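You operate a simulated robot arm through the tools that you are given. There is no shell and no other tool.

The job below is to be done with a simulated robot arm. You get a single attempt, and the scene is never put back.

## Task
Wind the slack yellow cord back on to its reel.
Fine: toggle into the yellow cord holder, reel lock off to wind and on again after.

Only the result counts: the job must be done as asked and must still hold three seconds after the hand-in. Knocking over, shifting, dropping, spilling or breaking anything else fails it.

## Robot
A 7-joint arm with a fingered hand, fixed in place. Base frame: the origin is on the floor under the middle of its stand, x ahead of it, y to its left, z up. Lengths are in mm, angles in degrees, forces in N, time in s.
With the tool pointing down near the work surface it reaches from about 100 to 760 mm from the base axis. Its first joint turns from -69.0 to 172.0 degrees. Payload 3.4 kg.
The tool frame sits at the grasp point between the pads (the TCP): z along the fingers, y along the line on which they close. The tips reach 39 mm beyond it. The gripper opens to 180 mm; its body begins 111 mm behind the TCP. The gripper is a hand of 3 fingers: y runs from the thumb to the fingers, the wrist lies at [0, 0, -262] in the tool frame, and closing takes about 1.5 s.
Orientation is that of the tool frame in the base frame, as a unit quaternion [w, x, y, z]. With the fingers straight down and closing along the base's y, the tool's x points along the base's -x, its y along +y and its z along -z.

## Interface
- The arm moves only by the tool apply_moves. Its argument "steps" is a list of rows, each a list of 6 numbers: the shift along the tool's x, y, z in m, then the turn, a rotation vector about the tool's x, y, z in rad. In form: [[x, y, z, ax, ay, az], ...]. A call has 1 to 20 rows; each row shifts and turns the commanded pose from where the row before left it, along the tool's axes as they then stand. "claw" is the gripper command, from -1 (shut) to 1 (fully open), values between in proportion, set as the call begins (left out, the last holds). A row lasts 0.2 s, in which the tool goes at most 50 mm and 8.6 degrees; a call with a longer step from one row to the next is refused whole, and so is a gripper value outside its range. Where a pose cannot be reached the arm comes as near as it can. A force on the tool above 90 N (or 10 N above the force at the start of the call, whichever is more), or a blocked arm, ends the call early, and 0.2 s more pass. The fingers move at their own pace (about 72 mm/s each) and stop on an object; they squeeze with about 31 N. The grip force told is the motor's: it shows also when the fingers shut on nothing. Time passes only in rows, and 0.2 s behind the last, so rows that do not move let the fingers close. The reply holds the time, the measured pose of the TCP, the force on the tool along the base axes, the opening and the grip force, in the units named above and with some noise, with the torque about the TCP (base axes, N m) and any sound that the robot's microphone picked up, and new pictures: "views" is both (left out), scene, wrist or none.
- Cameras (640 x 400 px; columns grow to the right, rows downward): "scene" is fixed at [218.3, 500, 1442]; the picture's right is [-0.82, -0.58, 0.00], its down [-0.30, 0.43, -0.85] and it looks along [0.49, -0.69, -0.53] (base axes); focal length 325 px, centre (320, 200). "wrist" rides on the gripper at [63, -36, -128] in the tool frame; the picture's right is [0.50, 0.87, 0.00], its down [-0.75, 0.44, -0.49] and it looks along [-0.43, 0.25, 0.87] (tool axes); focal length 226 px, centre (320, 200). There is no depth. A picture from a camera that has moved, and an enlarged one, comes with that camera's place and axes in the base frame and with its lens.
- lift_body(by): moves the trunk up (or, below 0, down) by that many mm; the arm rides with it, the base frame stays. It gives what a move gives, with no picture.
- finger_targets(finger1, finger2, thumb_bend): sets how far each is bent, from 0 (flat) to 1 (curled in); at 0.3 the hand is open as for a grip, at 0.7 the pads meet at the TCP. One left out holds its place. A second passes; each finger stops where it meets its share of the squeeze, and holds until it gets a number again. A gripper value or a shape takes the hand back. It gives what a move gives, with no picture; readings hold the bend of each and the force on the fingers (four entries, about 0 where the hand has none), thumb and palm.
- preshape(shape): the hand has 3 fingers and takes this shape, open, in about a second: jaw (thumb against the fingers, like two jaws); tri (thumb and two fingers); tip (a fingertip pinch); poke (one finger out to press); point (the index stretched); flat (the hand flat); cup (the hand cupped); fist (a fist). The gripper value then closes the fingers along that shape, each until it touches; the sizes above hold for jaw. It gives what a move gives, with no picture.
- enlarge(camera, box): a new picture of the part [left, top, right, bottom] of that camera's present view, enlarged. The clock stands still meanwhile.
- close_job(): hands the job in; it is judged then, once.

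Nothing tells you positions but the pictures and the camera data. Unless the task says otherwise, let go and move clear before handing in.

The tools are called after "Emit:" as a command line: name --pt "numbers of a row" for each row, then --argument value for the rest, lists and objects as JSON in quotes. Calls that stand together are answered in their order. apply_moves: Moves the arm, as the interface text tells. Its arguments: {"type":"object","properties":{"steps":{"type":"array"},"claw":{"type":"number"},"views":{"type":"string","enum":["both","scene","wrist","none"]}},"required":["steps"]} The other tools are called the same way: lift_body (by) moves the trunk up or down; preshape (shape) gives the hand a shape; finger_targets (finger1, finger2, thumb_bend) moves the fingers one by one; enlarge (camera, box) takes an enlarged picture of a part of a camera's view; close_job () hands the job in.

At the start:

```text
time: 0.0
ee_pos: [540.6, -271.8, 1107.6]
tool_rot: [-0.001, -0.001, 1.0, -0.001]
force: [0.2, 0.4, -0.4]
wrist_torque: [-0.02, 0.02, 0.0]
opening: 179.8
gripper_force: 0.0
shape: jaw
bend: [0.3, 0.3, 0.3]
finger forces: [0.0, 0.0, 0.0, 0.1, 0.1, 0.0]
trunk travel left (down, up): [-200.0, 342.0]
```

scene: 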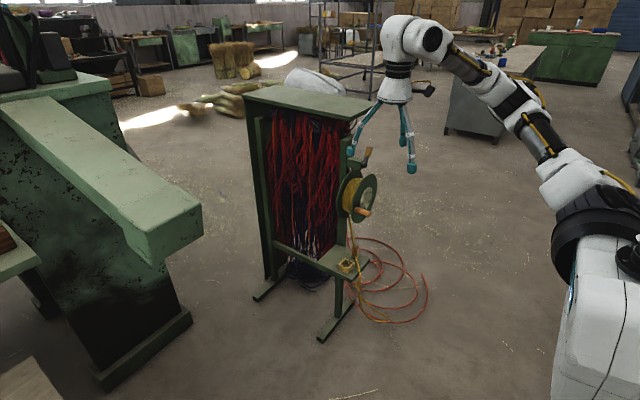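
wrist: 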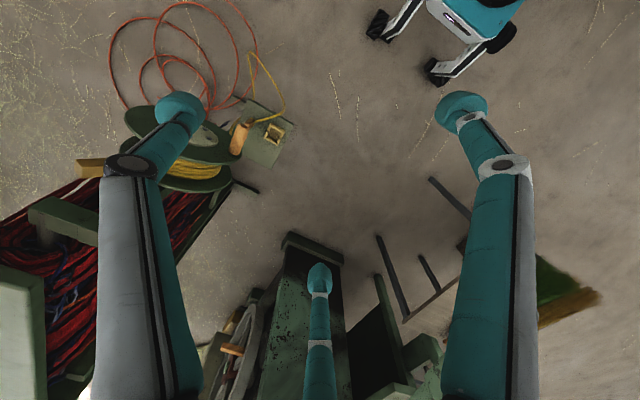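

I see a green cabinet with hanging red cords, and on its side a reel with yellow cord, an orange crank handle, a small shelf with a holder, and slack cord on the floor. I will enlarge the views to find the toggle, the holder and the lock.

Emit:
enlarge --camera "scene" --box '[310, 130, 440, 340]'

Emit:
enlarge --camera "scene" --box '[325, 140, 389, 180]'

Emit:
enlarge --camera "scene" --box '[325, 165, 389, 230]'

Emit:
enlarge --camera "scene" --box '[320, 235, 384, 290]'

Emit:
enlarge --camera "wrist" --box '[80, 0, 320, 220]'

```text
1.90 times, centred on (375, 235) of scene
camera zoom: at [218.3, 500.0, 1442.0], right [-0.82, -0.58, 0.0], down [-0.3, 0.43, -0.85], along [0.49, -0.69, -0.53], focal length 620 px, centre (215, 133)
```

zoom: 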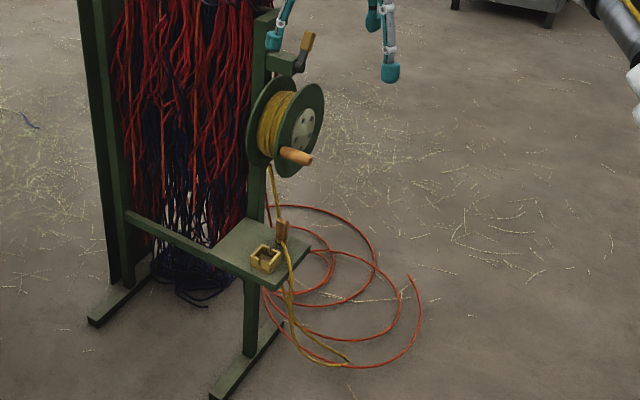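

```text
10.00 times, centred on (357, 160) of scene
camera zoom: at [218.3, 500.0, 1442.0], right [-0.82, -0.58, 0.0], down [-0.3, 0.43, -0.85], along [0.49, -0.69, -0.53], focal length 3254 px, centre (-50, 600)
```

zoom: 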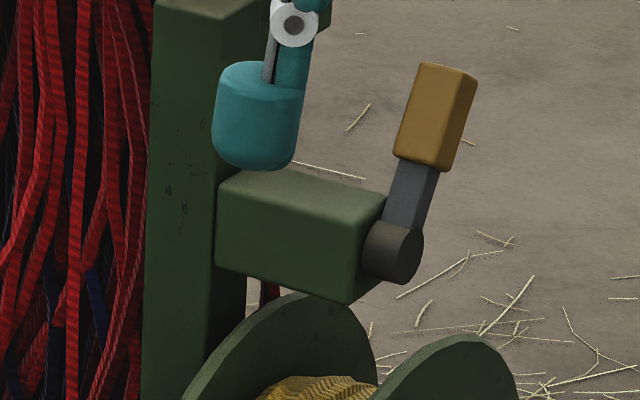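

```text
6.15 times, centred on (357, 198) of scene
camera zoom: at [218.3, 500.0, 1442.0], right [-0.82, -0.58, 0.0], down [-0.3, 0.43, -0.85], along [0.49, -0.69, -0.53], focal length 2002 px, centre (92, 215)
```

zoom: 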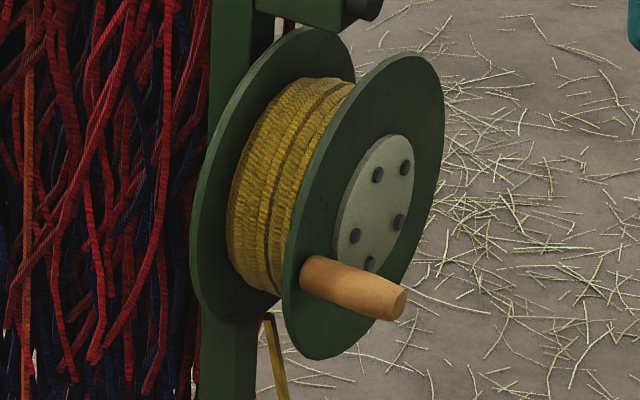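

```text
7.27 times, centred on (352, 262) of scene
camera zoom: at [218.3, 500.0, 1442.0], right [-0.82, -0.58, 0.0], down [-0.3, 0.43, -0.85], along [0.49, -0.69, -0.53], focal length 2366 px, centre (87, -254)
```

zoom: 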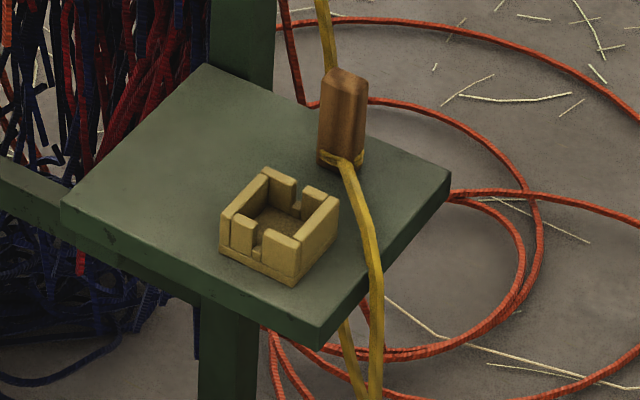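

```text
1.82 times, centred on (200, 110) of wrist
camera zoom: at [479.8, -308.7, 1233.6], right [-0.5, 0.87, 0.0], down [0.75, 0.44, 0.49], along [0.43, 0.25, -0.87], focal length 411 px, centre (538, 364)
```

zoom: 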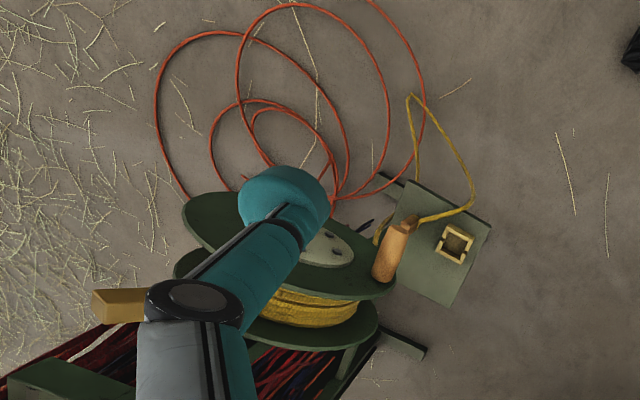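

The reel axis seems to run along x at about y=-448, z=806, with the crank handle pointing toward the robot at about (655,-386,782). I will look more closely in the wrist view before moving.

Emit:
enlarge --camera "wrist" --box '[210, 80, 306, 140]'

Emit:
enlarge --camera "wrist" --box '[110, 80, 260, 210]'

Emit:
enlarge --camera "scene" --box '[330, 250, 440, 330]'

Emit:
enlarge --camera "scene" --box '[340, 205, 372, 275]'

```text
6.67 times, centred on (258, 110) of wrist
camera zoom: at [479.8, -308.7, 1233.6], right [-0.5, 0.87, 0.0], down [0.75, 0.44, 0.49], along [0.43, 0.25, -0.87], focal length 1507 px, centre (733, 800)
```

zoom: 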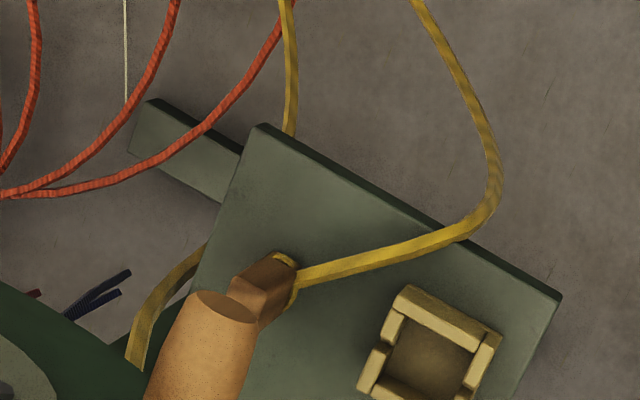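

```text
3.08 times, centred on (185, 145) of wrist
camera zoom: at [479.8, -308.7, 1233.6], right [-0.5, 0.87, 0.0], down [0.75, 0.44, 0.49], along [0.43, 0.25, -0.87], focal length 696 px, centre (735, 369)
```

zoom: 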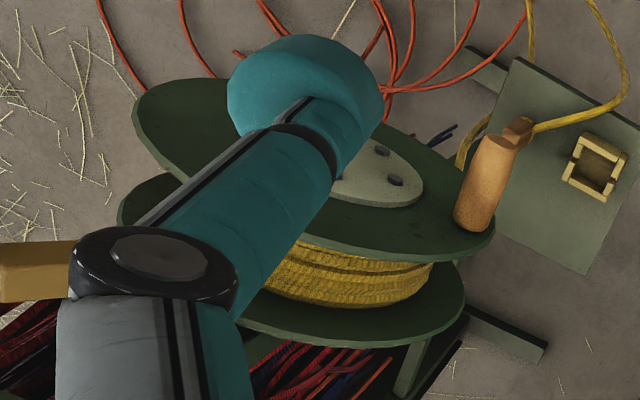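

```text
5.00 times, centred on (385, 290) of scene
camera zoom: at [218.3, 500.0, 1442.0], right [-0.82, -0.58, 0.0], down [-0.3, 0.43, -0.85], along [0.49, -0.69, -0.53], focal length 1627 px, centre (-5, -250)
```

zoom: 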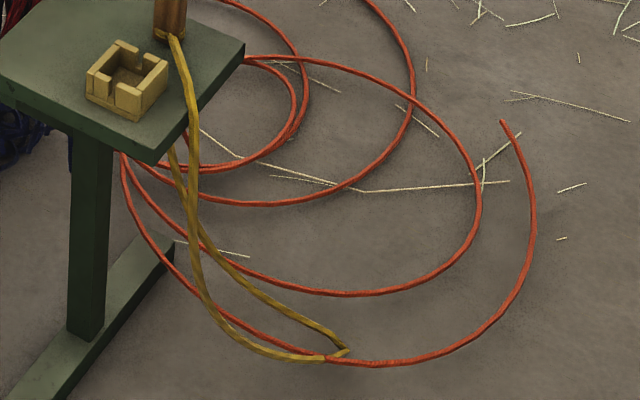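

```text
5.71 times, centred on (356, 240) of scene
camera zoom: at [218.3, 500.0, 1442.0], right [-0.82, -0.58, 0.0], down [-0.3, 0.43, -0.85], along [0.49, -0.69, -0.53], focal length 1859 px, centre (114, -29)
```

zoom: 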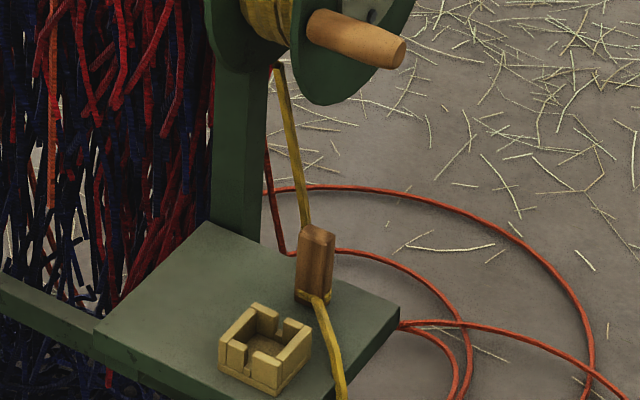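

The toggle stands on the small shelf at about (690,-419,530–585), the yellow holder is at about (688,-347), the crank handle at about (655,-387,782) and the lock lever knob near (709,-501,966). I will tilt the hand forward 45° and move to a safe standoff to look at all of it from the robot's side.

Emit:
apply_moves --pt "0 0 0 0 -0.15 0" --pt "0 0 0 0 -0.15 0" --pt "0 0 0 0 -0.15 0" --pt "0 0 0 0 -0.15 0" --pt "0 0 0 0 -0.15 0" --pt "0 0 0 0 -0.035 0" --pt "0.045 0 0 0 0 0" --pt "0.045 0 0 0 0 0" --pt "0.045 0 0 0 0 0" --pt "0.045 0 0 0 0 0" --pt "0 -0.043 0.02 0 0 0" --pt "0 -0.043 0.02 0 0 0" --pt "0 -0.043 0.02 0 0 0" --pt "0 0 0.02 0 0 0" --pt "0 0 0.02 0 0 0" --claw 1 --views "both"

```text
time: 3.2
ee_pos: [609.1, -398.4, 1039.4]
tool_rot: [0.383, -0.002, 0.924, -0.001]
force: [-0.3, -0.1, -0.3]
wrist_torque: [0.02, -0.01, 0.02]
opening: 180.0
gripper_force: 0.0
shape: jaw
bend: [0.3, 0.3, 0.3]
finger forces: [0.0, 0.0, 0.0, 0.0, 0.0, 0.1]
out of reach, approached as far as the arm can: row 7, 8, 9, 10
trunk travel left (down, up): [-200.0, 342.0]
camera wrist: at [475.5, -435.5, 1082.7], right [-0.35, 0.86, -0.36], down [0.18, 0.44, 0.88], along [0.92, 0.25, -0.31], focal length 226 px, centre (320, 200)
```

scene: 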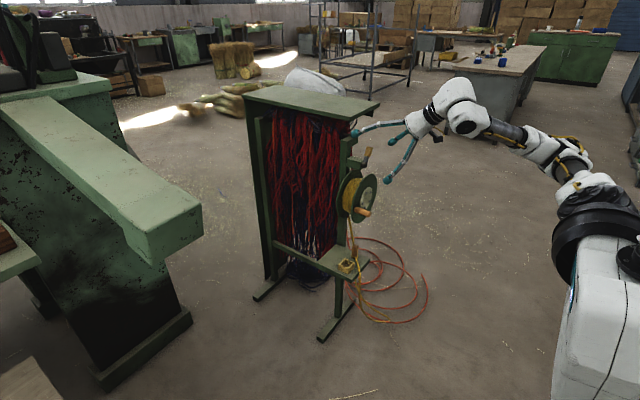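
wrist: 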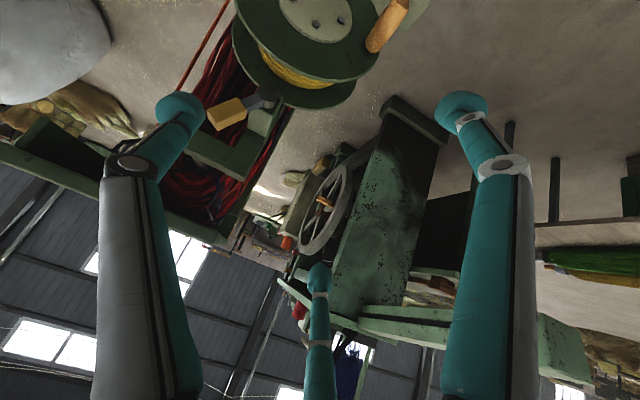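

The arm stayed further forward than commanded, at (609,-398,1039), but this view shows the lever and reel well. I'll enlarge those parts, then back off and lower the trunk for better reach.

Emit:
enlarge --camera "wrist" --box '[160, 40, 320, 180]'

Emit:
enlarge --camera "wrist" --box '[220, 0, 440, 120]'

Emit:
apply_moves --pt "0 0 -0.04 0 0 0" --pt "0 0 -0.04 0 0 0" --views "none"

```text
2.86 times, centred on (240, 110) of wrist
camera zoom: at [475.5, -435.5, 1082.7], right [-0.35, 0.86, -0.36], down [0.18, 0.44, 0.88], along [0.92, 0.25, -0.31], focal length 646 px, centre (549, 457)
```

zoom: 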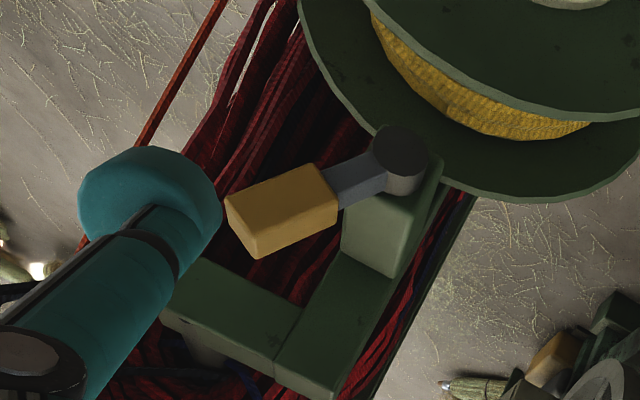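

```text
2.91 times, centred on (330, 60) of wrist
camera zoom: at [475.5, -435.5, 1082.7], right [-0.35, 0.86, -0.36], down [0.18, 0.44, 0.88], along [0.92, 0.25, -0.31], focal length 658 px, centre (291, 607)
```

zoom: 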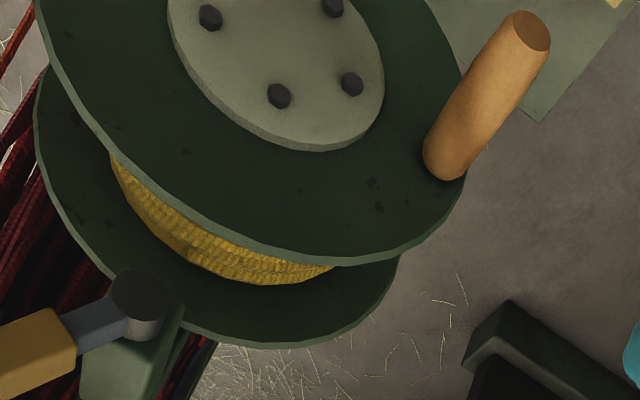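

```text
time: 3.8
ee_pos: [550.9, -395.8, 1095.2]
tool_rot: [0.383, -0.001, 0.924, -0.001]
force: [-0.6, 0.0, -0.2]
wrist_torque: [-0.01, 0.03, -0.05]
opening: 179.9
gripper_force: 0.0
shape: jaw
bend: [0.3, 0.3, 0.3]
finger forces: [0.0, 0.0, 0.0, 0.1, 0.0, 0.0]
trunk travel left (down, up): [-200.0, 342.0]
```

The wrist is clear at (551,-396,1095). Now lowering the trunk to bring the shoulder nearer to the work height.

Emit:
lift_body --by -190

Emit:
apply_moves --pt "0 0 0 0 0 0" --views "both"

```text
time: 5.9
ee_pos: [593.1, -396.1, 831.2]
tool_rot: [0.303, -0.001, 0.953, -0.001]
force: [0.0, 0.4, -0.3]
wrist_torque: [0.02, 0.02, 0.03]
opening: 180.1
gripper_force: 0.0
shape: jaw
bend: [0.3, 0.3, 0.3]
finger forces: [0.1, 0.0, 0.1, 0.0, 0.0, 0.0]
trunk travel left (down, up): [-10.0, 532.0]
```

```text
time: 6.3
ee_pos: [592.5, -396.5, 829.9]
tool_rot: [0.302, -0.002, 0.953, 0.0]
force: [1.0, 0.3, 0.0]
wrist_torque: [0.0, 0.0, 0.01]
opening: 180.0
gripper_force: 0.1
shape: jaw
bend: [0.3, 0.3, 0.3]
finger forces: [0.0, 0.0, 0.0, 0.0, 0.0, 0.0]
trunk travel left (down, up): [-10.0, 532.0]
camera wrist: at [469.9, -434.0, 896.4], right [-0.41, 0.86, -0.29], down [0.33, 0.44, 0.83], along [0.85, 0.25, -0.47], focal length 226 px, centre (320, 200)
```

scene: 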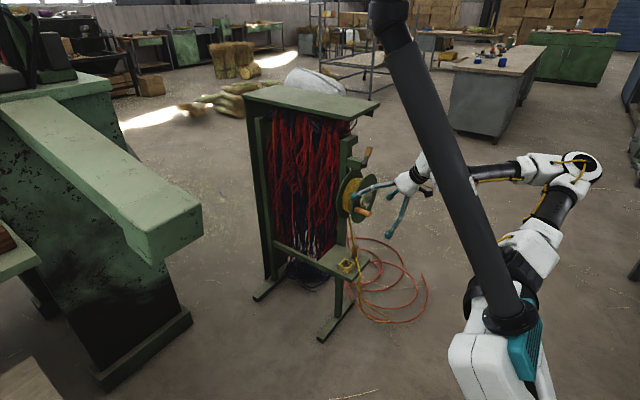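
wrist: 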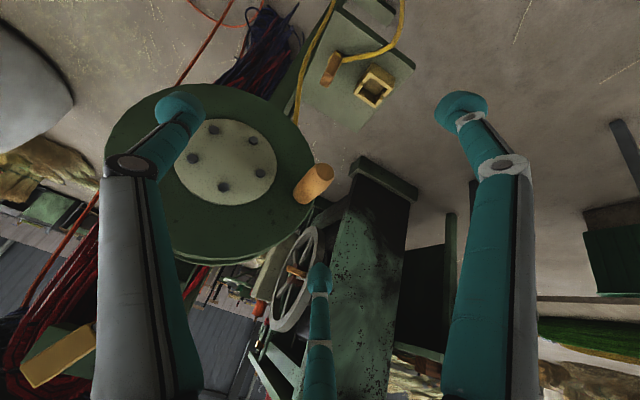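

The trunk drop also pitched the hand; it's now at (593,-396,830) tilted about 35° and clear of everything. I'll enlarge this useful view for measuring the handle, hub, toggle and holder.

Emit:
enlarge --camera "wrist" --box '[90, 80, 350, 280]'

Emit:
enlarge --camera "wrist" --box '[280, 0, 440, 130]'

Emit:
enlarge --camera "wrist" --box '[0, 300, 110, 400]'

Emit:
enlarge --camera "scene" --box '[330, 130, 450, 290]'

```text
2.00 times, centred on (220, 180) of wrist
camera zoom: at [469.9, -434.0, 896.4], right [-0.41, 0.86, -0.29], down [0.33, 0.44, 0.83], along [0.85, 0.25, -0.47], focal length 452 px, centre (520, 240)
```

zoom: 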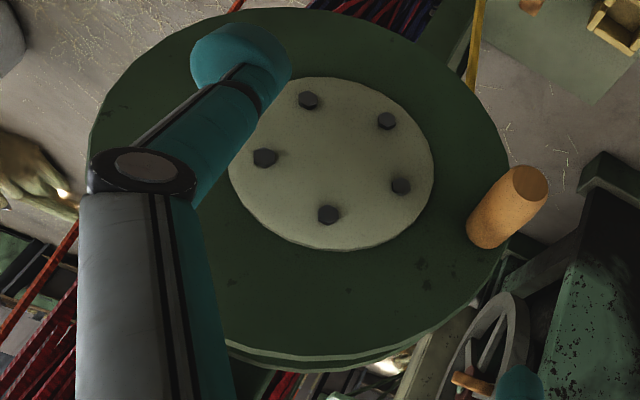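

```text
3.08 times, centred on (360, 65) of wrist
camera zoom: at [469.9, -434.0, 896.4], right [-0.41, 0.86, -0.29], down [0.33, 0.44, 0.83], along [0.85, 0.25, -0.47], focal length 696 px, centre (197, 615)
```

zoom: 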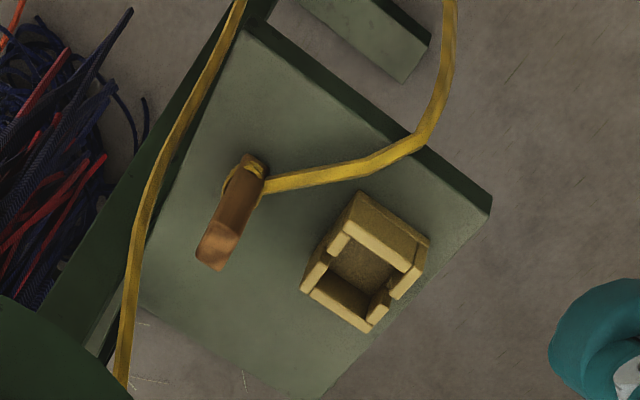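

```text
4.00 times, centred on (55, 350) of wrist
camera zoom: at [469.9, -434.0, 896.4], right [-0.41, 0.86, -0.29], down [0.33, 0.44, 0.83], along [0.85, 0.25, -0.47], focal length 904 px, centre (1380, -400)
```

zoom: 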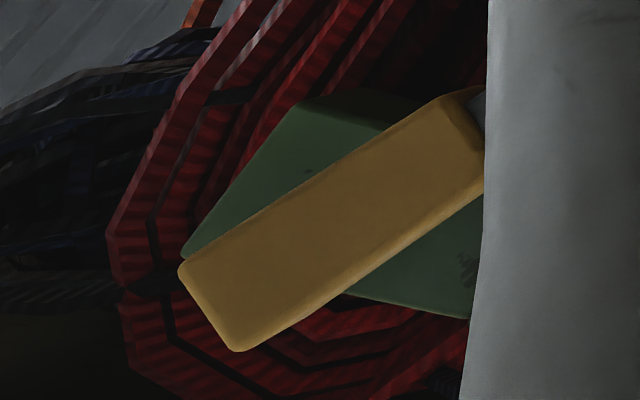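

```text
2.50 times, centred on (390, 210) of scene
camera zoom: at [218.3, 500.0, 1442.0], right [-0.82, -0.58, 0.0], down [-0.3, 0.43, -0.85], along [0.49, -0.69, -0.53], focal length 813 px, centre (145, 175)
```

zoom: 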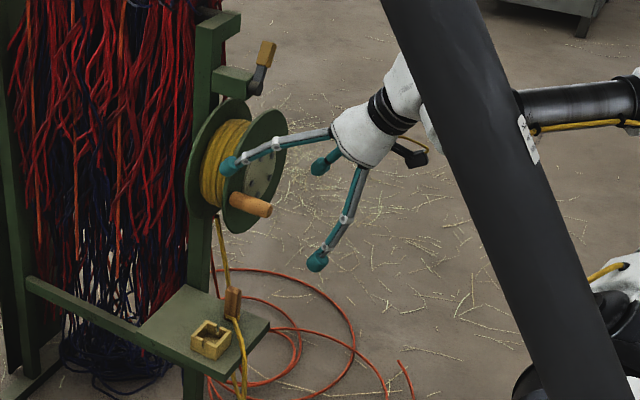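

I now place the toggle at about (691,-421) from z 522 to 588, the holder centre at (688,-346) with its rim at z≈548, the hub axis at (y=-475,z=780) and the handle at (630–689,-391,779). I will check the toggle's shape more closely.

Emit:
enlarge --camera "scene" --box '[345, 252, 377, 276]'

Emit:
enlarge --camera "wrist" --box '[318, 40, 382, 110]'

Emit:
enlarge --camera "scene" --box '[340, 245, 372, 275]'

```text
16.00 times, centred on (361, 264) of scene
camera zoom: at [218.3, 500.0, 1442.0], right [-0.82, -0.58, 0.0], down [-0.3, 0.43, -0.85], along [0.49, -0.69, -0.53], focal length 5206 px, centre (-336, -824)
```

zoom: 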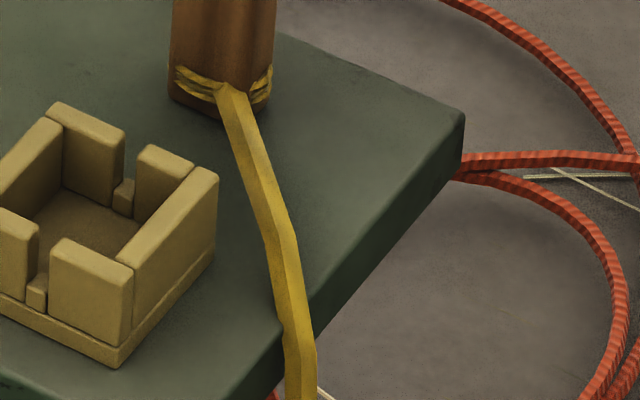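

```text
5.71 times, centred on (350, 75) of wrist
camera zoom: at [469.9, -434.0, 896.4], right [-0.41, 0.86, -0.29], down [0.33, 0.44, 0.83], along [0.85, 0.25, -0.47], focal length 1292 px, centre (149, 914)
```

zoom: 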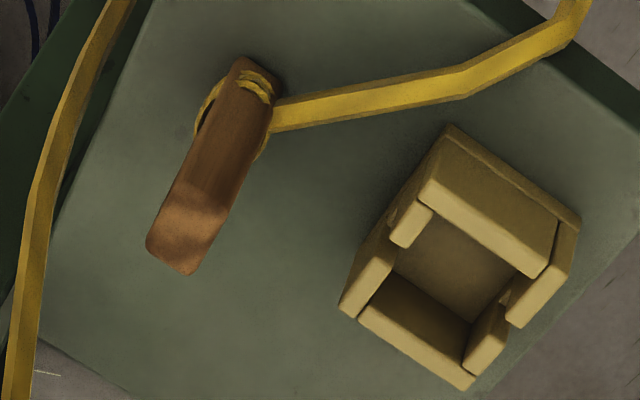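

```text
13.33 times, centred on (356, 260) of scene
camera zoom: at [218.3, 500.0, 1442.0], right [-0.82, -0.58, 0.0], down [-0.3, 0.43, -0.85], along [0.49, -0.69, -0.53], focal length 4338 px, centre (-160, -600)
```

zoom: 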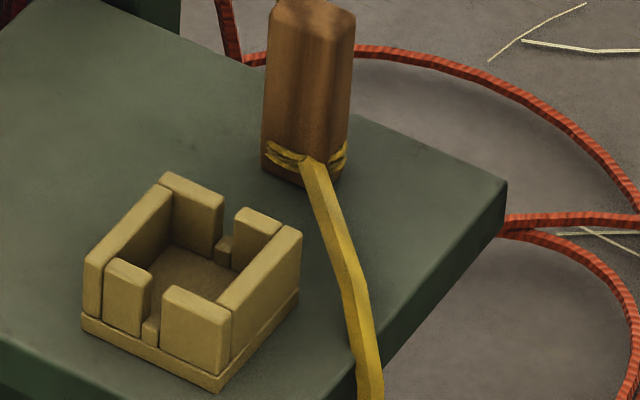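

The toggle is a block roughly 24 mm along x, 15 mm along y and 65 mm tall, and the holder pocket is about 35 × 29 mm, so it should go in upright. I'll back away from the reel and test how the hand shapes look before choosing a grasp.

Emit:
apply_moves --pt "0.019 0.03 -0.0255 0 0 0" --pt "0.019 0.03 -0.0255 0 0 0" --pt "0.0 0.03 -0.02 0 0 0" --claw 0 --views "wrist"

Emit:
apply_moves --pt "0 0 0 0 0 0" --pt "0 0 0 0 0 0" --pt "0 0 0 0 0 0" --pt "0 0 0 0 0 0" --claw -0.7 --views "both"

```text
time: 7.1
ee_pos: [562.1, -352.9, 886.8]
tool_rot: [0.301, -0.003, 0.953, 0.0]
force: [-0.5, 0.6, 1.5]
wrist_torque: [0.0, 0.01, -0.01]
opening: 90.1
gripper_force: 0.1
shape: jaw
bend: [0.71, 0.71, 0.72]
finger forces: [0.1, 0.0, 0.0, 0.1, 0.0, 0.0]
out of reach, approached as far as the arm can: row 1, 2
trunk travel left (down, up): [-10.0, 532.0]
camera wrist: at [439.8, -391.4, 954.0], right [-0.41, 0.86, -0.29], down [0.33, 0.44, 0.84], along [0.85, 0.25, -0.47], focal length 226 px, centre (320, 200)
```

wrist: 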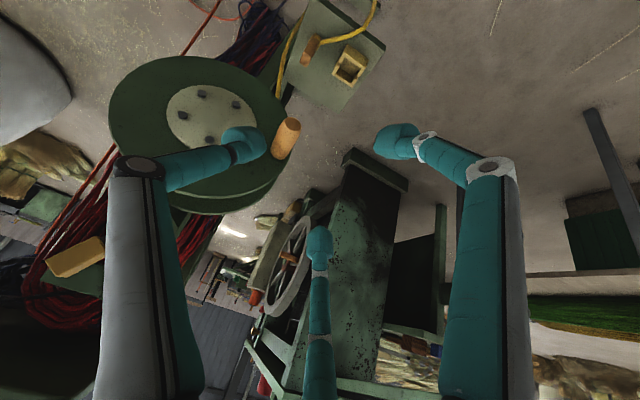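

```text
time: 8.1
ee_pos: [561.5, -358.0, 884.5]
tool_rot: [0.3, -0.001, 0.954, -0.001]
force: [-0.3, 0.0, -0.5]
wrist_torque: [0.02, 0.02, 0.02]
opening: 27.5
gripper_force: 0.1
shape: jaw
bend: [0.72, 0.72, 0.73]
finger forces: [0.0, 0.0, 0.0, 0.0, 0.0, 0.0]
trunk travel left (down, up): [-10.0, 532.0]
camera wrist: at [439.7, -395.1, 953.2], right [-0.41, 0.86, -0.29], down [0.34, 0.44, 0.83], along [0.85, 0.25, -0.47], focal length 226 px, centre (320, 200)
```

scene: 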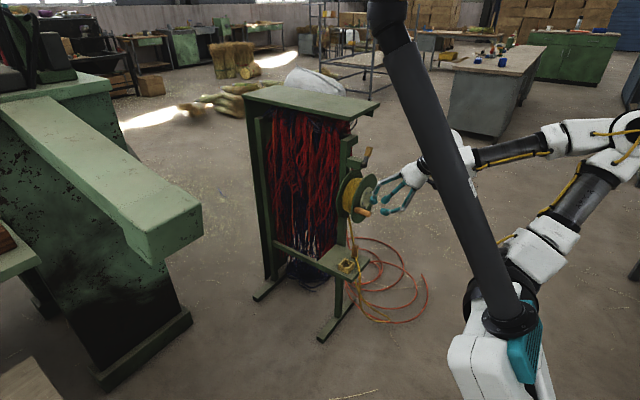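
wrist: 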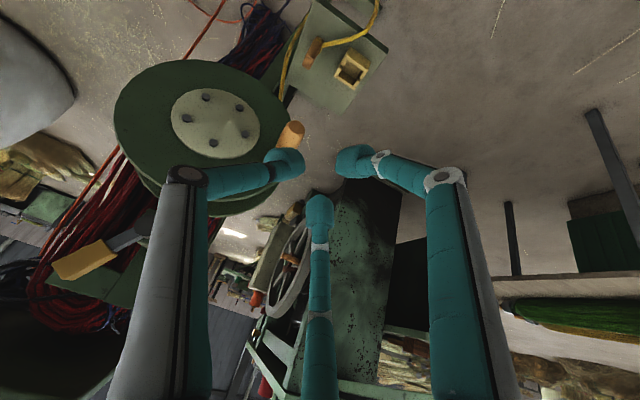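

Closing brings the three fingertips radially together at 120° spacing. I'll test individual finger control here in free air before choosing the toggle grasp.

Emit:
finger_targets --finger1 0.5 --finger2 0.3 --thumb_bend 0.5

Emit:
apply_moves --pt "0 0 0 0 0 0" --views "wrist"

Emit:
finger_targets --finger1 0.65 --finger2 0.5 --thumb_bend 0.65

Emit:
apply_moves --pt "0 0 0 0 0 0" --views "wrist"

Emit:
preshape --shape "tip"

Emit:
apply_moves --pt "0 0 0 0 0 0" --views "wrist"

```text
time: 9.1
ee_pos: [562.4, -360.7, 885.1]
tool_rot: [0.299, -0.001, 0.954, 0.0]
force: [-0.4, -0.5, 0.0]
wrist_torque: [0.01, -0.01, -0.05]
opening: 72.3
gripper_force: 0.1
shape: fingers
bend: [0.5, 0.3, 0.5]
finger forces: [0.0, 0.0, 0.1, 0.1, 0.0, 0.1]
trunk travel left (down, up): [-10.0, 532.0]
```

```text
time: 9.5
ee_pos: [562.6, -357.5, 886.0]
tool_rot: [0.299, -0.001, 0.954, -0.001]
force: [-0.4, -0.1, 0.4]
wrist_torque: [-0.01, -0.01, 0.0]
opening: 72.1
gripper_force: 0.0
shape: fingers
bend: [0.5, 0.3, 0.5]
finger forces: [0.0, 0.1, 0.0, 0.0, 0.1, 0.0]
trunk travel left (down, up): [-10.0, 532.0]
camera wrist: at [439.8, -394.8, 953.1], right [-0.41, 0.86, -0.29], down [0.34, 0.44, 0.83], along [0.85, 0.25, -0.47], focal length 226 px, centre (320, 200)
```

wrist: 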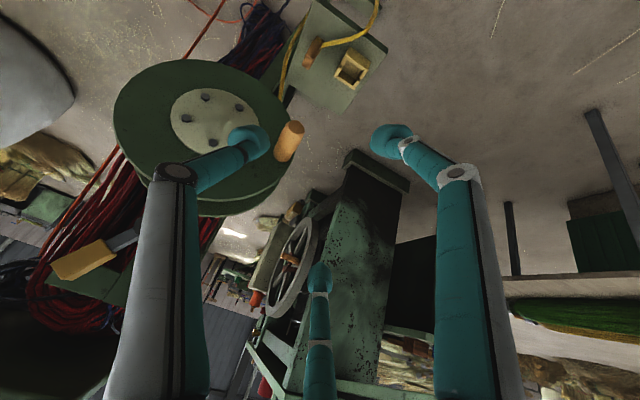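

```text
time: 10.5
ee_pos: [562.7, -358.0, 885.9]
tool_rot: [0.3, -0.002, 0.954, 0.0]
force: [-1.0, 0.3, -0.4]
wrist_torque: [-0.01, -0.03, 0.02]
opening: 14.8
gripper_force: 0.1
shape: fingers
bend: [0.65, 0.5, 0.65]
finger forces: [0.1, 0.1, 0.1, 0.0, 0.0, 0.0]
trunk travel left (down, up): [-10.0, 532.0]
```

```text
time: 10.9
ee_pos: [561.9, -358.4, 884.1]
tool_rot: [0.301, -0.001, 0.954, 0.0]
force: [0.1, -0.6, 0.0]
wrist_torque: [-0.03, 0.01, 0.0]
opening: 15.0
gripper_force: 0.1
shape: fingers
bend: [0.65, 0.5, 0.65]
finger forces: [0.1, 0.0, 0.1, 0.0, 0.0, 0.1]
trunk travel left (down, up): [-10.0, 532.0]
camera wrist: at [439.9, -396.1, 952.7], right [-0.41, 0.86, -0.29], down [0.34, 0.44, 0.83], along [0.85, 0.25, -0.47], focal length 226 px, centre (320, 200)
```

wrist: 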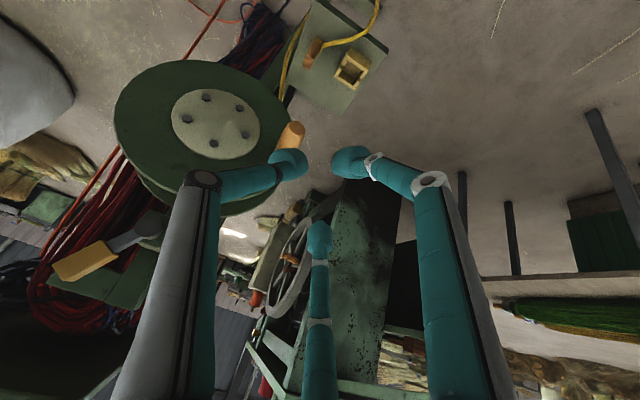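

```text
time: 11.8
ee_pos: [562.7, -358.7, 885.0]
tool_rot: [0.3, -0.001, 0.954, 0.0]
force: [-0.2, 0.5, 0.3]
wrist_torque: [-0.01, 0.0, -0.01]
opening: 180.1
gripper_force: 0.0
shape: tip
bend: [0.3, 0.3, 0.3]
finger forces: [0.0, 0.1, 0.0, 0.0, 0.0, 0.0]
trunk travel left (down, up): [-10.0, 532.0]
```

```text
time: 12.2
ee_pos: [562.9, -358.7, 884.6]
tool_rot: [0.299, -0.002, 0.954, 0.0]
force: [0.2, -0.1, -0.2]
wrist_torque: [-0.01, -0.02, 0.02]
opening: 180.0
gripper_force: 0.0
shape: tip
bend: [0.3, 0.3, 0.3]
finger forces: [0.1, 0.0, 0.1, 0.1, 0.0, 0.0]
trunk travel left (down, up): [-10.0, 532.0]
camera wrist: at [439.9, -396.0, 952.7], right [-0.41, 0.86, -0.29], down [0.34, 0.44, 0.83], along [0.85, 0.25, -0.47], focal length 226 px, centre (320, 200)
```

wrist: 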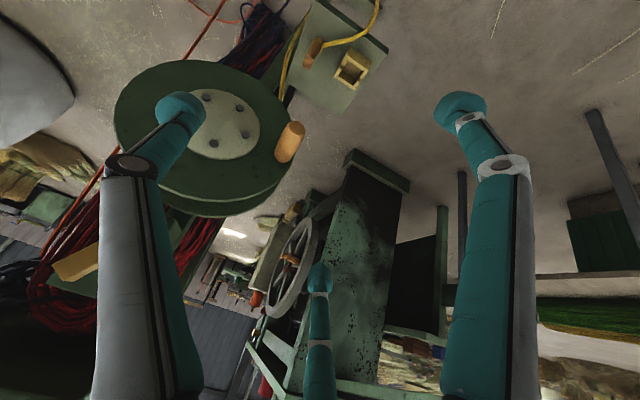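

Finger1 is the one on the tool +x side and finger2 the one on the −x side, so a 30° roll will put finger2 on top and let the thumb and finger1 pinch the toggle's ±y faces. I'll preset the fingers, sidestep to y≈-290, tilt nearly horizontal and descend clear of the reel.

Emit:
finger_targets --finger1 0.55 --finger2 0.5 --thumb_bend 0.55

Emit:
apply_moves --pt "0 0.034 0 0 0 0" --pt "0 0.034 0 0 0 0" --pt "0 0 0 0 -0.15 0" --pt "0 0 0 0 -0.15 0" --pt "0 0 0 0 -0.15 0" --pt "0 0 0 0 -0.15 0" --pt "0 0 0 0 -0.013 0" --views "both"

```text
time: 13.2
ee_pos: [561.9, -359.2, 885.9]
tool_rot: [0.3, -0.002, 0.954, 0.0]
force: [0.5, -0.1, -0.8]
wrist_torque: [0.01, 0.0, 0.02]
opening: 53.4
gripper_force: 0.1
shape: fingers
bend: [0.55, 0.5, 0.55]
finger forces: [0.0, 0.0, 0.0, 0.0, 0.0, 0.0]
trunk travel left (down, up): [-10.0, 532.0]
```

```text
time: 14.8
ee_pos: [652.9, -318.9, 1004.5]
tool_rot: [0.564, 0.003, 0.826, 0.011]
force: [0.3, 0.2, -0.3]
wrist_torque: [0.0, -0.01, -0.03]
opening: 53.1
gripper_force: 0.0
shape: fingers
bend: [0.55, 0.5, 0.55]
finger forces: [0.0, 0.1, 0.0, 0.1, 0.0, 0.0]
out of reach, approached as far as the arm can: row 1, 2, 3, 4, 5, 6, 7
trunk travel left (down, up): [-10.0, 532.0]
camera wrist: at [513.1, -356.6, 990.5], right [-0.19, 0.87, -0.45], down [-0.19, 0.41, 0.89], along [0.96, 0.25, 0.09], focal length 226 px, centre (320, 200)
```

scene: 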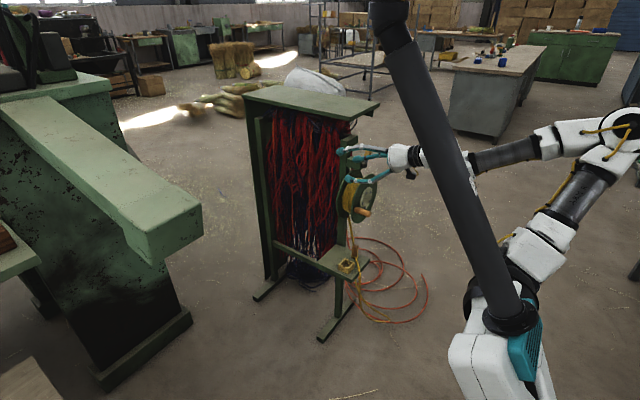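
wrist: 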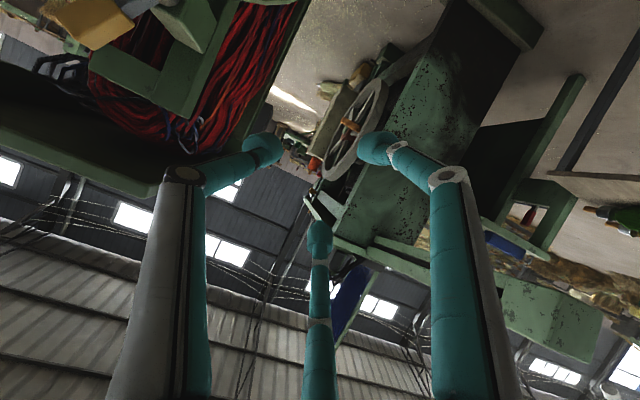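

The horizontal hand pose was not reachable at that spot with the trunk this low (the wrist would be too close to the shoulder), and the hand ended at (653,-319,1004), still clear. I'll look at the arm's layout to pick a better trunk height.

Emit:
enlarge --camera "scene" --box '[340, 0, 640, 400]'

Emit:
enlarge --camera "scene" --box '[330, 120, 450, 230]'

```text
1.00 times, centred on (490, 200) of scene (not enlarged: the box is as wide or as high as the picture)
camera zoom: at [218.3, 500.0, 1442.0], right [-0.82, -0.58, 0.0], down [-0.3, 0.43, -0.85], along [0.49, -0.69, -0.53], focal length 325 px, centre (150, 200)
```

zoom: 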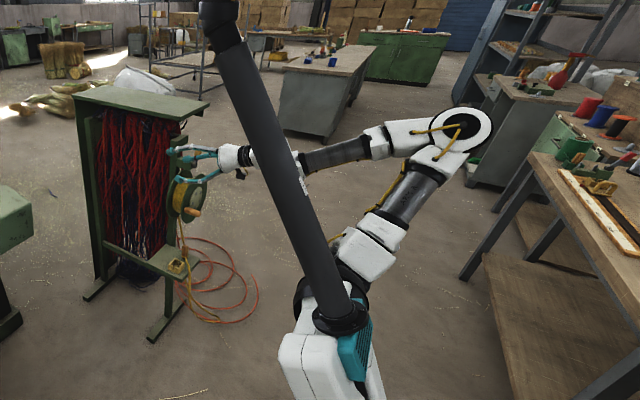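

```text
3.64 times, centred on (390, 175) of scene
camera zoom: at [218.3, 500.0, 1442.0], right [-0.82, -0.58, 0.0], down [-0.3, 0.43, -0.85], along [0.49, -0.69, -0.53], focal length 1183 px, centre (66, 291)
```

zoom: 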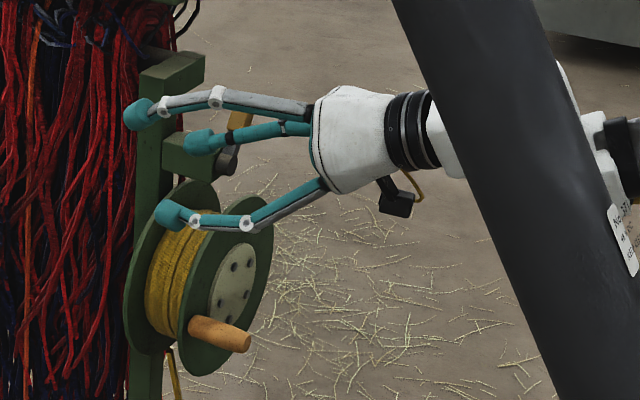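

The reachable zone suggests a mid trunk height is better for the low shelf. I'll raise the trunk 90 mm, then descend on the free +y side of the reel.

Emit:
lift_body --by 90

```text
time: 16.0
ee_pos: [653.8, -318.2, 1094.6]
tool_rot: [0.575, -0.002, 0.818, 0.0]
force: [0.1, -0.5, -0.1]
wrist_torque: [-0.03, -0.04, 0.01]
opening: 53.0
gripper_force: 0.0
shape: fingers
bend: [0.55, 0.5, 0.55]
finger forces: [0.0, 0.1, 0.0, 0.0, 0.0, 0.0]
trunk travel left (down, up): [-100.0, 442.0]
```

Raising kept the pose simply shifted up: (654,-318,1095), pitched 20° below horizontal. Now sidestepping to y≈-255 and descending in stages.

Emit:
apply_moves --pt "0 0.032 0 0 0 0" --pt "0 0.032 0 0 0 0" --pt "0.0406 0 0.0094 0 0 0" --pt "0.0406 0 0.0094 0 0 0" --pt "0.0406 0 0.0094 0 0 0" --pt "0.0406 0 0.0094 0 0 0" --pt "0.0406 0 0.0094 0 0 0" --pt "0.0406 0 0.0094 0 0 0" --views "scene"

```text
time: 17.8
ee_pos: [641.3, -266.3, 846.4]
tool_rot: [0.575, -0.001, 0.818, 0.0]
force: [-0.5, 0.9, -0.1]
wrist_torque: [0.02, 0.0, -0.01]
opening: 53.1
gripper_force: 0.1
shape: fingers
bend: [0.55, 0.5, 0.55]
finger forces: [0.0, 0.0, 0.0, 0.0, 0.1, 0.0]
out of reach, approached as far as the arm can: row 4, 5, 6
trunk travel left (down, up): [-100.0, 442.0]
```

scene: 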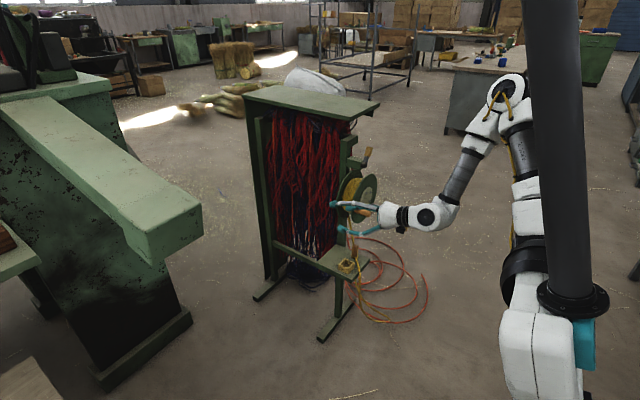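

Now at (641,-266,846) with an elbow-up posture that suits going lower. Continuing down to about z=640.

Emit:
apply_moves --pt "0.0413 0.001 0.0064 0 0 0" --pt "0.0413 0.001 0.0064 0 0 0" --pt "0.0413 0.001 0.0064 0 0 0" --pt "0.0413 0.001 0.0064 0 0 0" --pt "0.0413 0.001 0.0064 0 0 0" --views "both"

```text
time: 19.0
ee_pos: [601.5, -259.4, 642.2]
tool_rot: [0.575, -0.002, 0.818, 0.0]
force: [0.5, 0.5, 0.9]
wrist_torque: [-0.02, 0.02, -0.05]
opening: 53.2
gripper_force: 0.0
shape: fingers
bend: [0.55, 0.5, 0.55]
finger forces: [0.1, 0.0, 0.1, 0.0, 0.1, 0.0]
trunk travel left (down, up): [-100.0, 442.0]
camera wrist: at [460.4, -296.7, 625.0], right [-0.17, 0.86, -0.47], down [-0.21, 0.44, 0.87], along [0.96, 0.25, 0.11], focal length 226 px, centre (320, 200)
```

scene: 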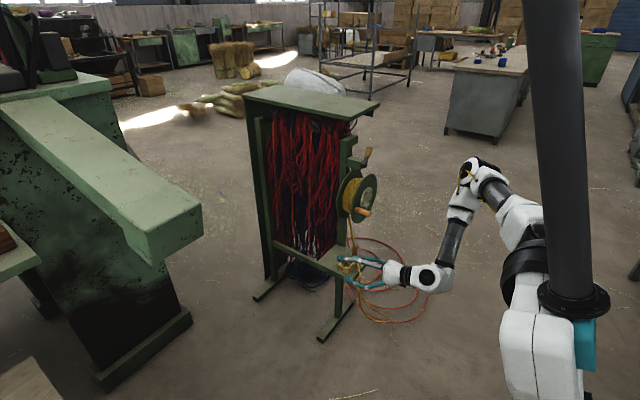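
wrist: 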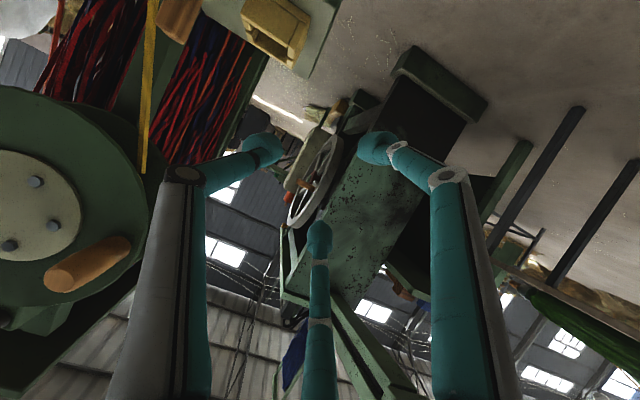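

In free space at (601,-259,642). Now rolling 30° so finger2 is on top, then shifting to y≈-421 in front of the toggle.

Emit:
apply_moves --pt "0 0 0 0 0 0.131" --pt "0 0 0 0 0 0.131" --pt "0 0 0 0 0 0.131" --pt "0 0 0 0 0 0.131" --pt "-0.0089 -0.0416 0.002 0 0 0" --pt "-0.0089 -0.0416 0.002 0 0 0" --pt "-0.0089 -0.0416 0.002 0 0 0" --pt "-0.0089 -0.0416 0.002 0 0 0" --views "both"

```text
time: 20.8
ee_pos: [590.0, -422.2, 590.8]
tool_rot: [0.556, 0.21, 0.791, 0.149]
force: [0.1, 0.2, 0.2]
wrist_torque: [-0.01, -0.01, 0.01]
opening: 53.2
gripper_force: 0.1
shape: fingers
bend: [0.55, 0.5, 0.55]
finger forces: [0.0, 0.1, 0.1, 0.0, 0.1, 0.0]
trunk travel left (down, up): [-100.0, 442.0]
camera wrist: at [446.9, -424.2, 564.6], right [0.0, 1.0, 0.0], down [-0.17, 0.0, 0.99], along [0.99, 0.0, 0.17], focal length 226 px, centre (320, 200)
```

scene: 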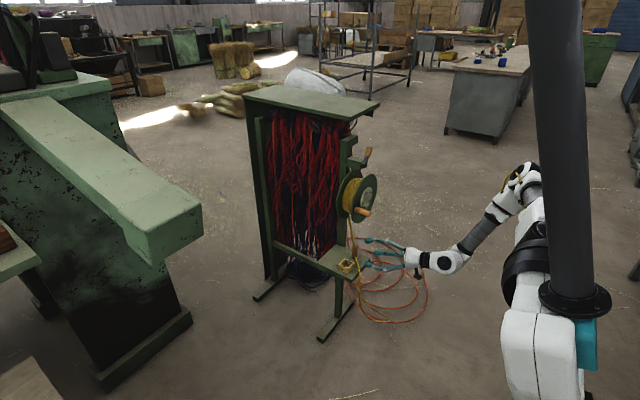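
wrist: 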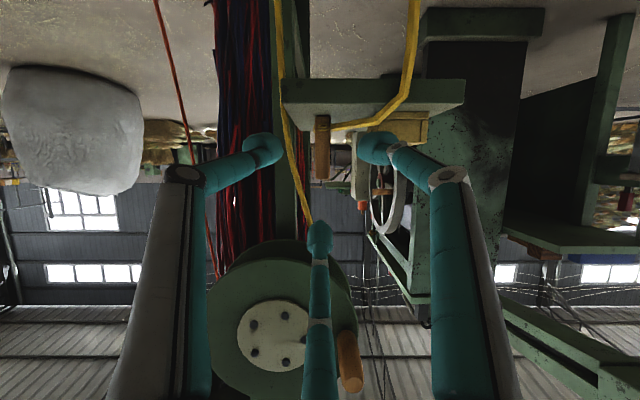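

Clean upside-down view from right in front: the toggle is straight ahead between the thumb and finger1. I'll enlarge to measure it, the holder and the clearance.

Emit:
enlarge --camera "wrist" --box '[270, 70, 470, 195]'

Emit:
enlarge --camera "wrist" --box '[200, 220, 380, 400]'

Emit:
enlarge --camera "scene" --box '[330, 210, 450, 300]'

```text
3.20 times, centred on (370, 132) of wrist
camera zoom: at [446.9, -424.2, 564.6], right [0.0, 1.0, 0.0], down [-0.17, 0.0, 0.99], along [0.99, 0.0, 0.17], focal length 723 px, centre (160, 416)
```

zoom: 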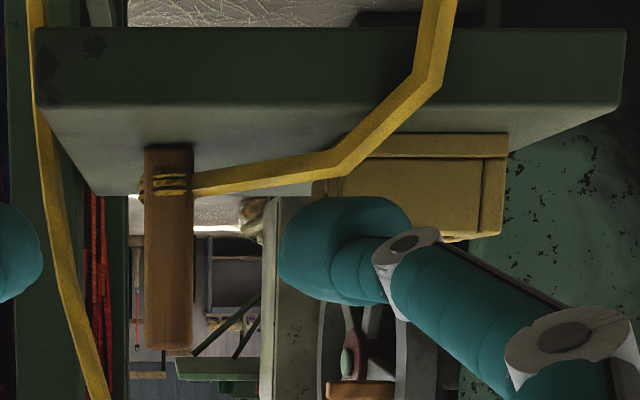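

```text
2.22 times, centred on (290, 310) of wrist
camera zoom: at [446.9, -424.2, 564.6], right [0.0, 1.0, 0.0], down [-0.17, 0.0, 0.99], along [0.99, 0.0, 0.17], focal length 502 px, centre (387, -44)
```

zoom: 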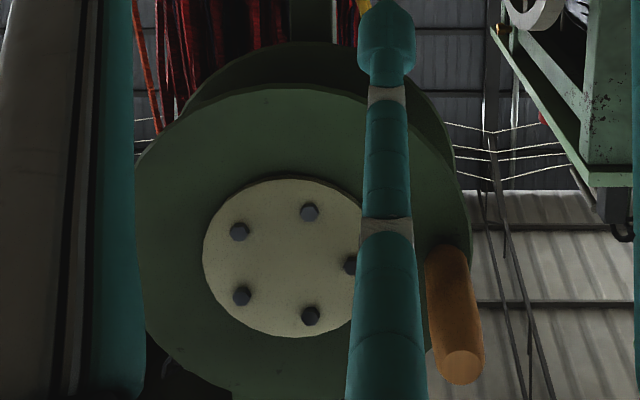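

```text
4.44 times, centred on (390, 255) of scene
camera zoom: at [218.3, 500.0, 1442.0], right [-0.82, -0.58, 0.0], down [-0.3, 0.43, -0.85], along [0.49, -0.69, -0.53], focal length 1446 px, centre (9, -44)
```

zoom: 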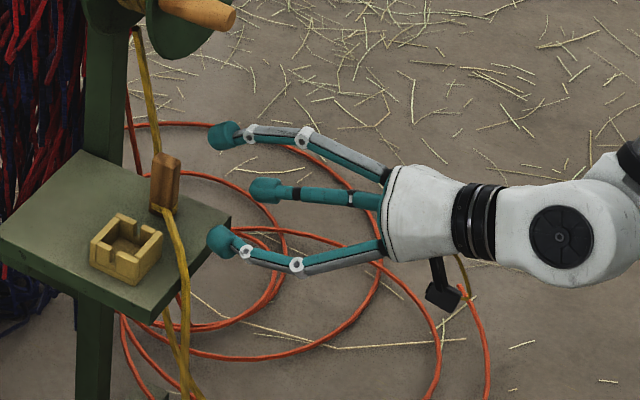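

The toggle's centre is at y≈-421, spanning z 521–583, and the fingers straddle it well. I'll tuck finger2 slightly and advance so the thumb and finger1 land around z≈560.

Emit:
finger_targets --finger2 0.58

Emit:
apply_moves --pt "-0.003 0.002 0.0167 0 0 0" --pt "-0.003 0.002 0.0167 0 0 0" --pt "-0.003 0.002 0.0167 0 0 0" --views "both"

```text
time: 21.8
ee_pos: [590.3, -422.0, 592.1]
tool_rot: [0.555, 0.21, 0.791, 0.148]
force: [-0.4, -0.2, -1.0]
wrist_torque: [-0.01, -0.01, 0.02]
opening: 53.5
gripper_force: 0.1
shape: fingers
bend: [0.55, 0.57, 0.55]
finger forces: [0.1, 0.1, 0.0, 0.0, 0.1, 0.0]
trunk travel left (down, up): [-100.0, 442.0]
```

```text
time: 22.6
ee_pos: [641.8, -422.1, 584.7]
tool_rot: [0.556, 0.211, 0.791, 0.148]
force: [0.6, 0.1, -0.2]
wrist_torque: [-0.02, 0.02, -0.01]
opening: 53.4
gripper_force: 0.1
shape: fingers
bend: [0.55, 0.57, 0.55]
finger forces: [0.1, 0.0, 0.1, 0.0, 0.0, 0.0]
trunk travel left (down, up): [-100.0, 442.0]
camera wrist: at [498.2, -423.9, 559.1], right [0.0, 1.0, 0.0], down [-0.17, 0.0, 0.99], along [0.99, 0.0, 0.17], focal length 226 px, centre (320, 200)
```

scene: 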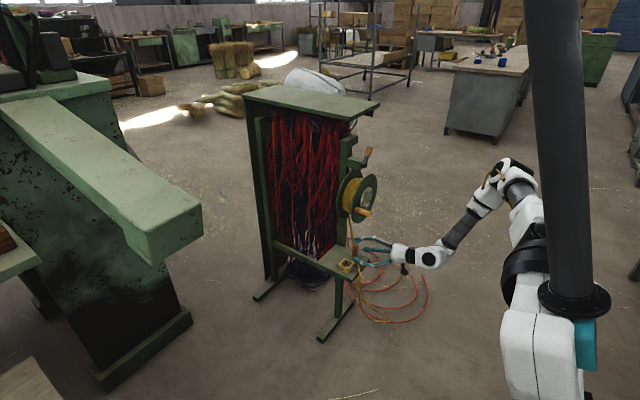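
wrist: 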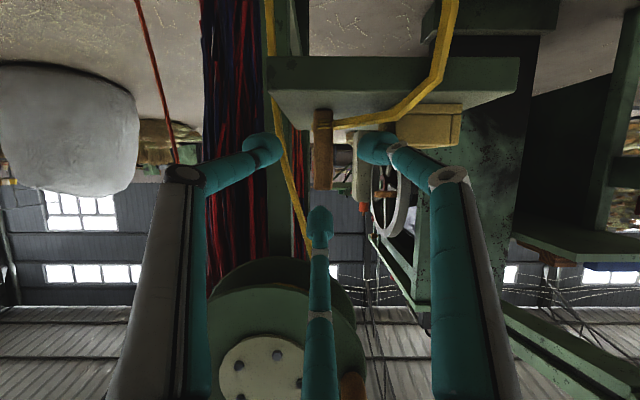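

Emit:
enlarge --camera "wrist" --box '[240, 80, 480, 220]'

Emit:
enlarge --camera "scene" --box '[325, 220, 405, 290]'

```text
2.67 times, centred on (360, 150) of wrist
camera zoom: at [498.2, -423.9, 559.1], right [0.0, 1.0, 0.0], down [-0.17, 0.0, 0.99], along [0.99, 0.0, 0.17], focal length 603 px, centre (213, 333)
```

zoom: 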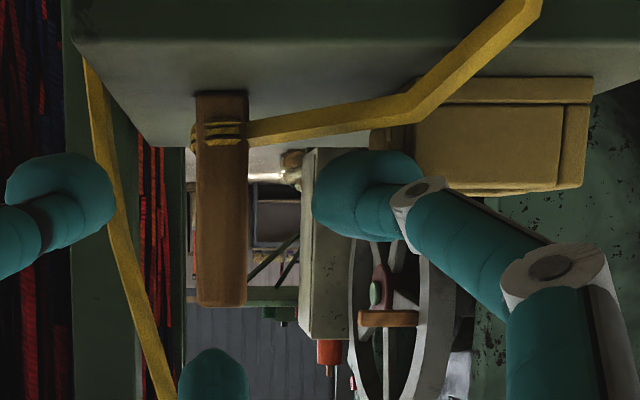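

```text
5.71 times, centred on (365, 255) of scene
camera zoom: at [218.3, 500.0, 1442.0], right [-0.82, -0.58, 0.0], down [-0.3, 0.43, -0.85], along [0.49, -0.69, -0.53], focal length 1859 px, centre (63, -114)
```

zoom: 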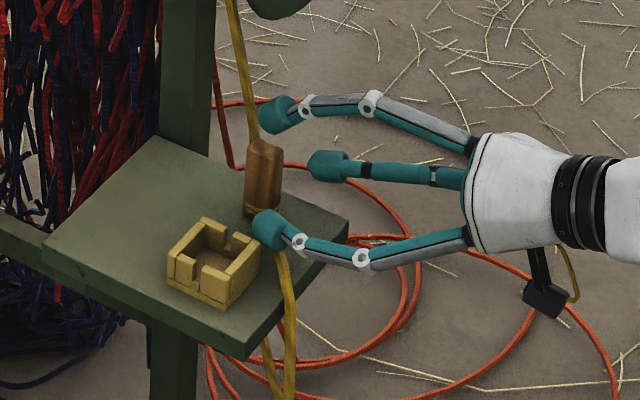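

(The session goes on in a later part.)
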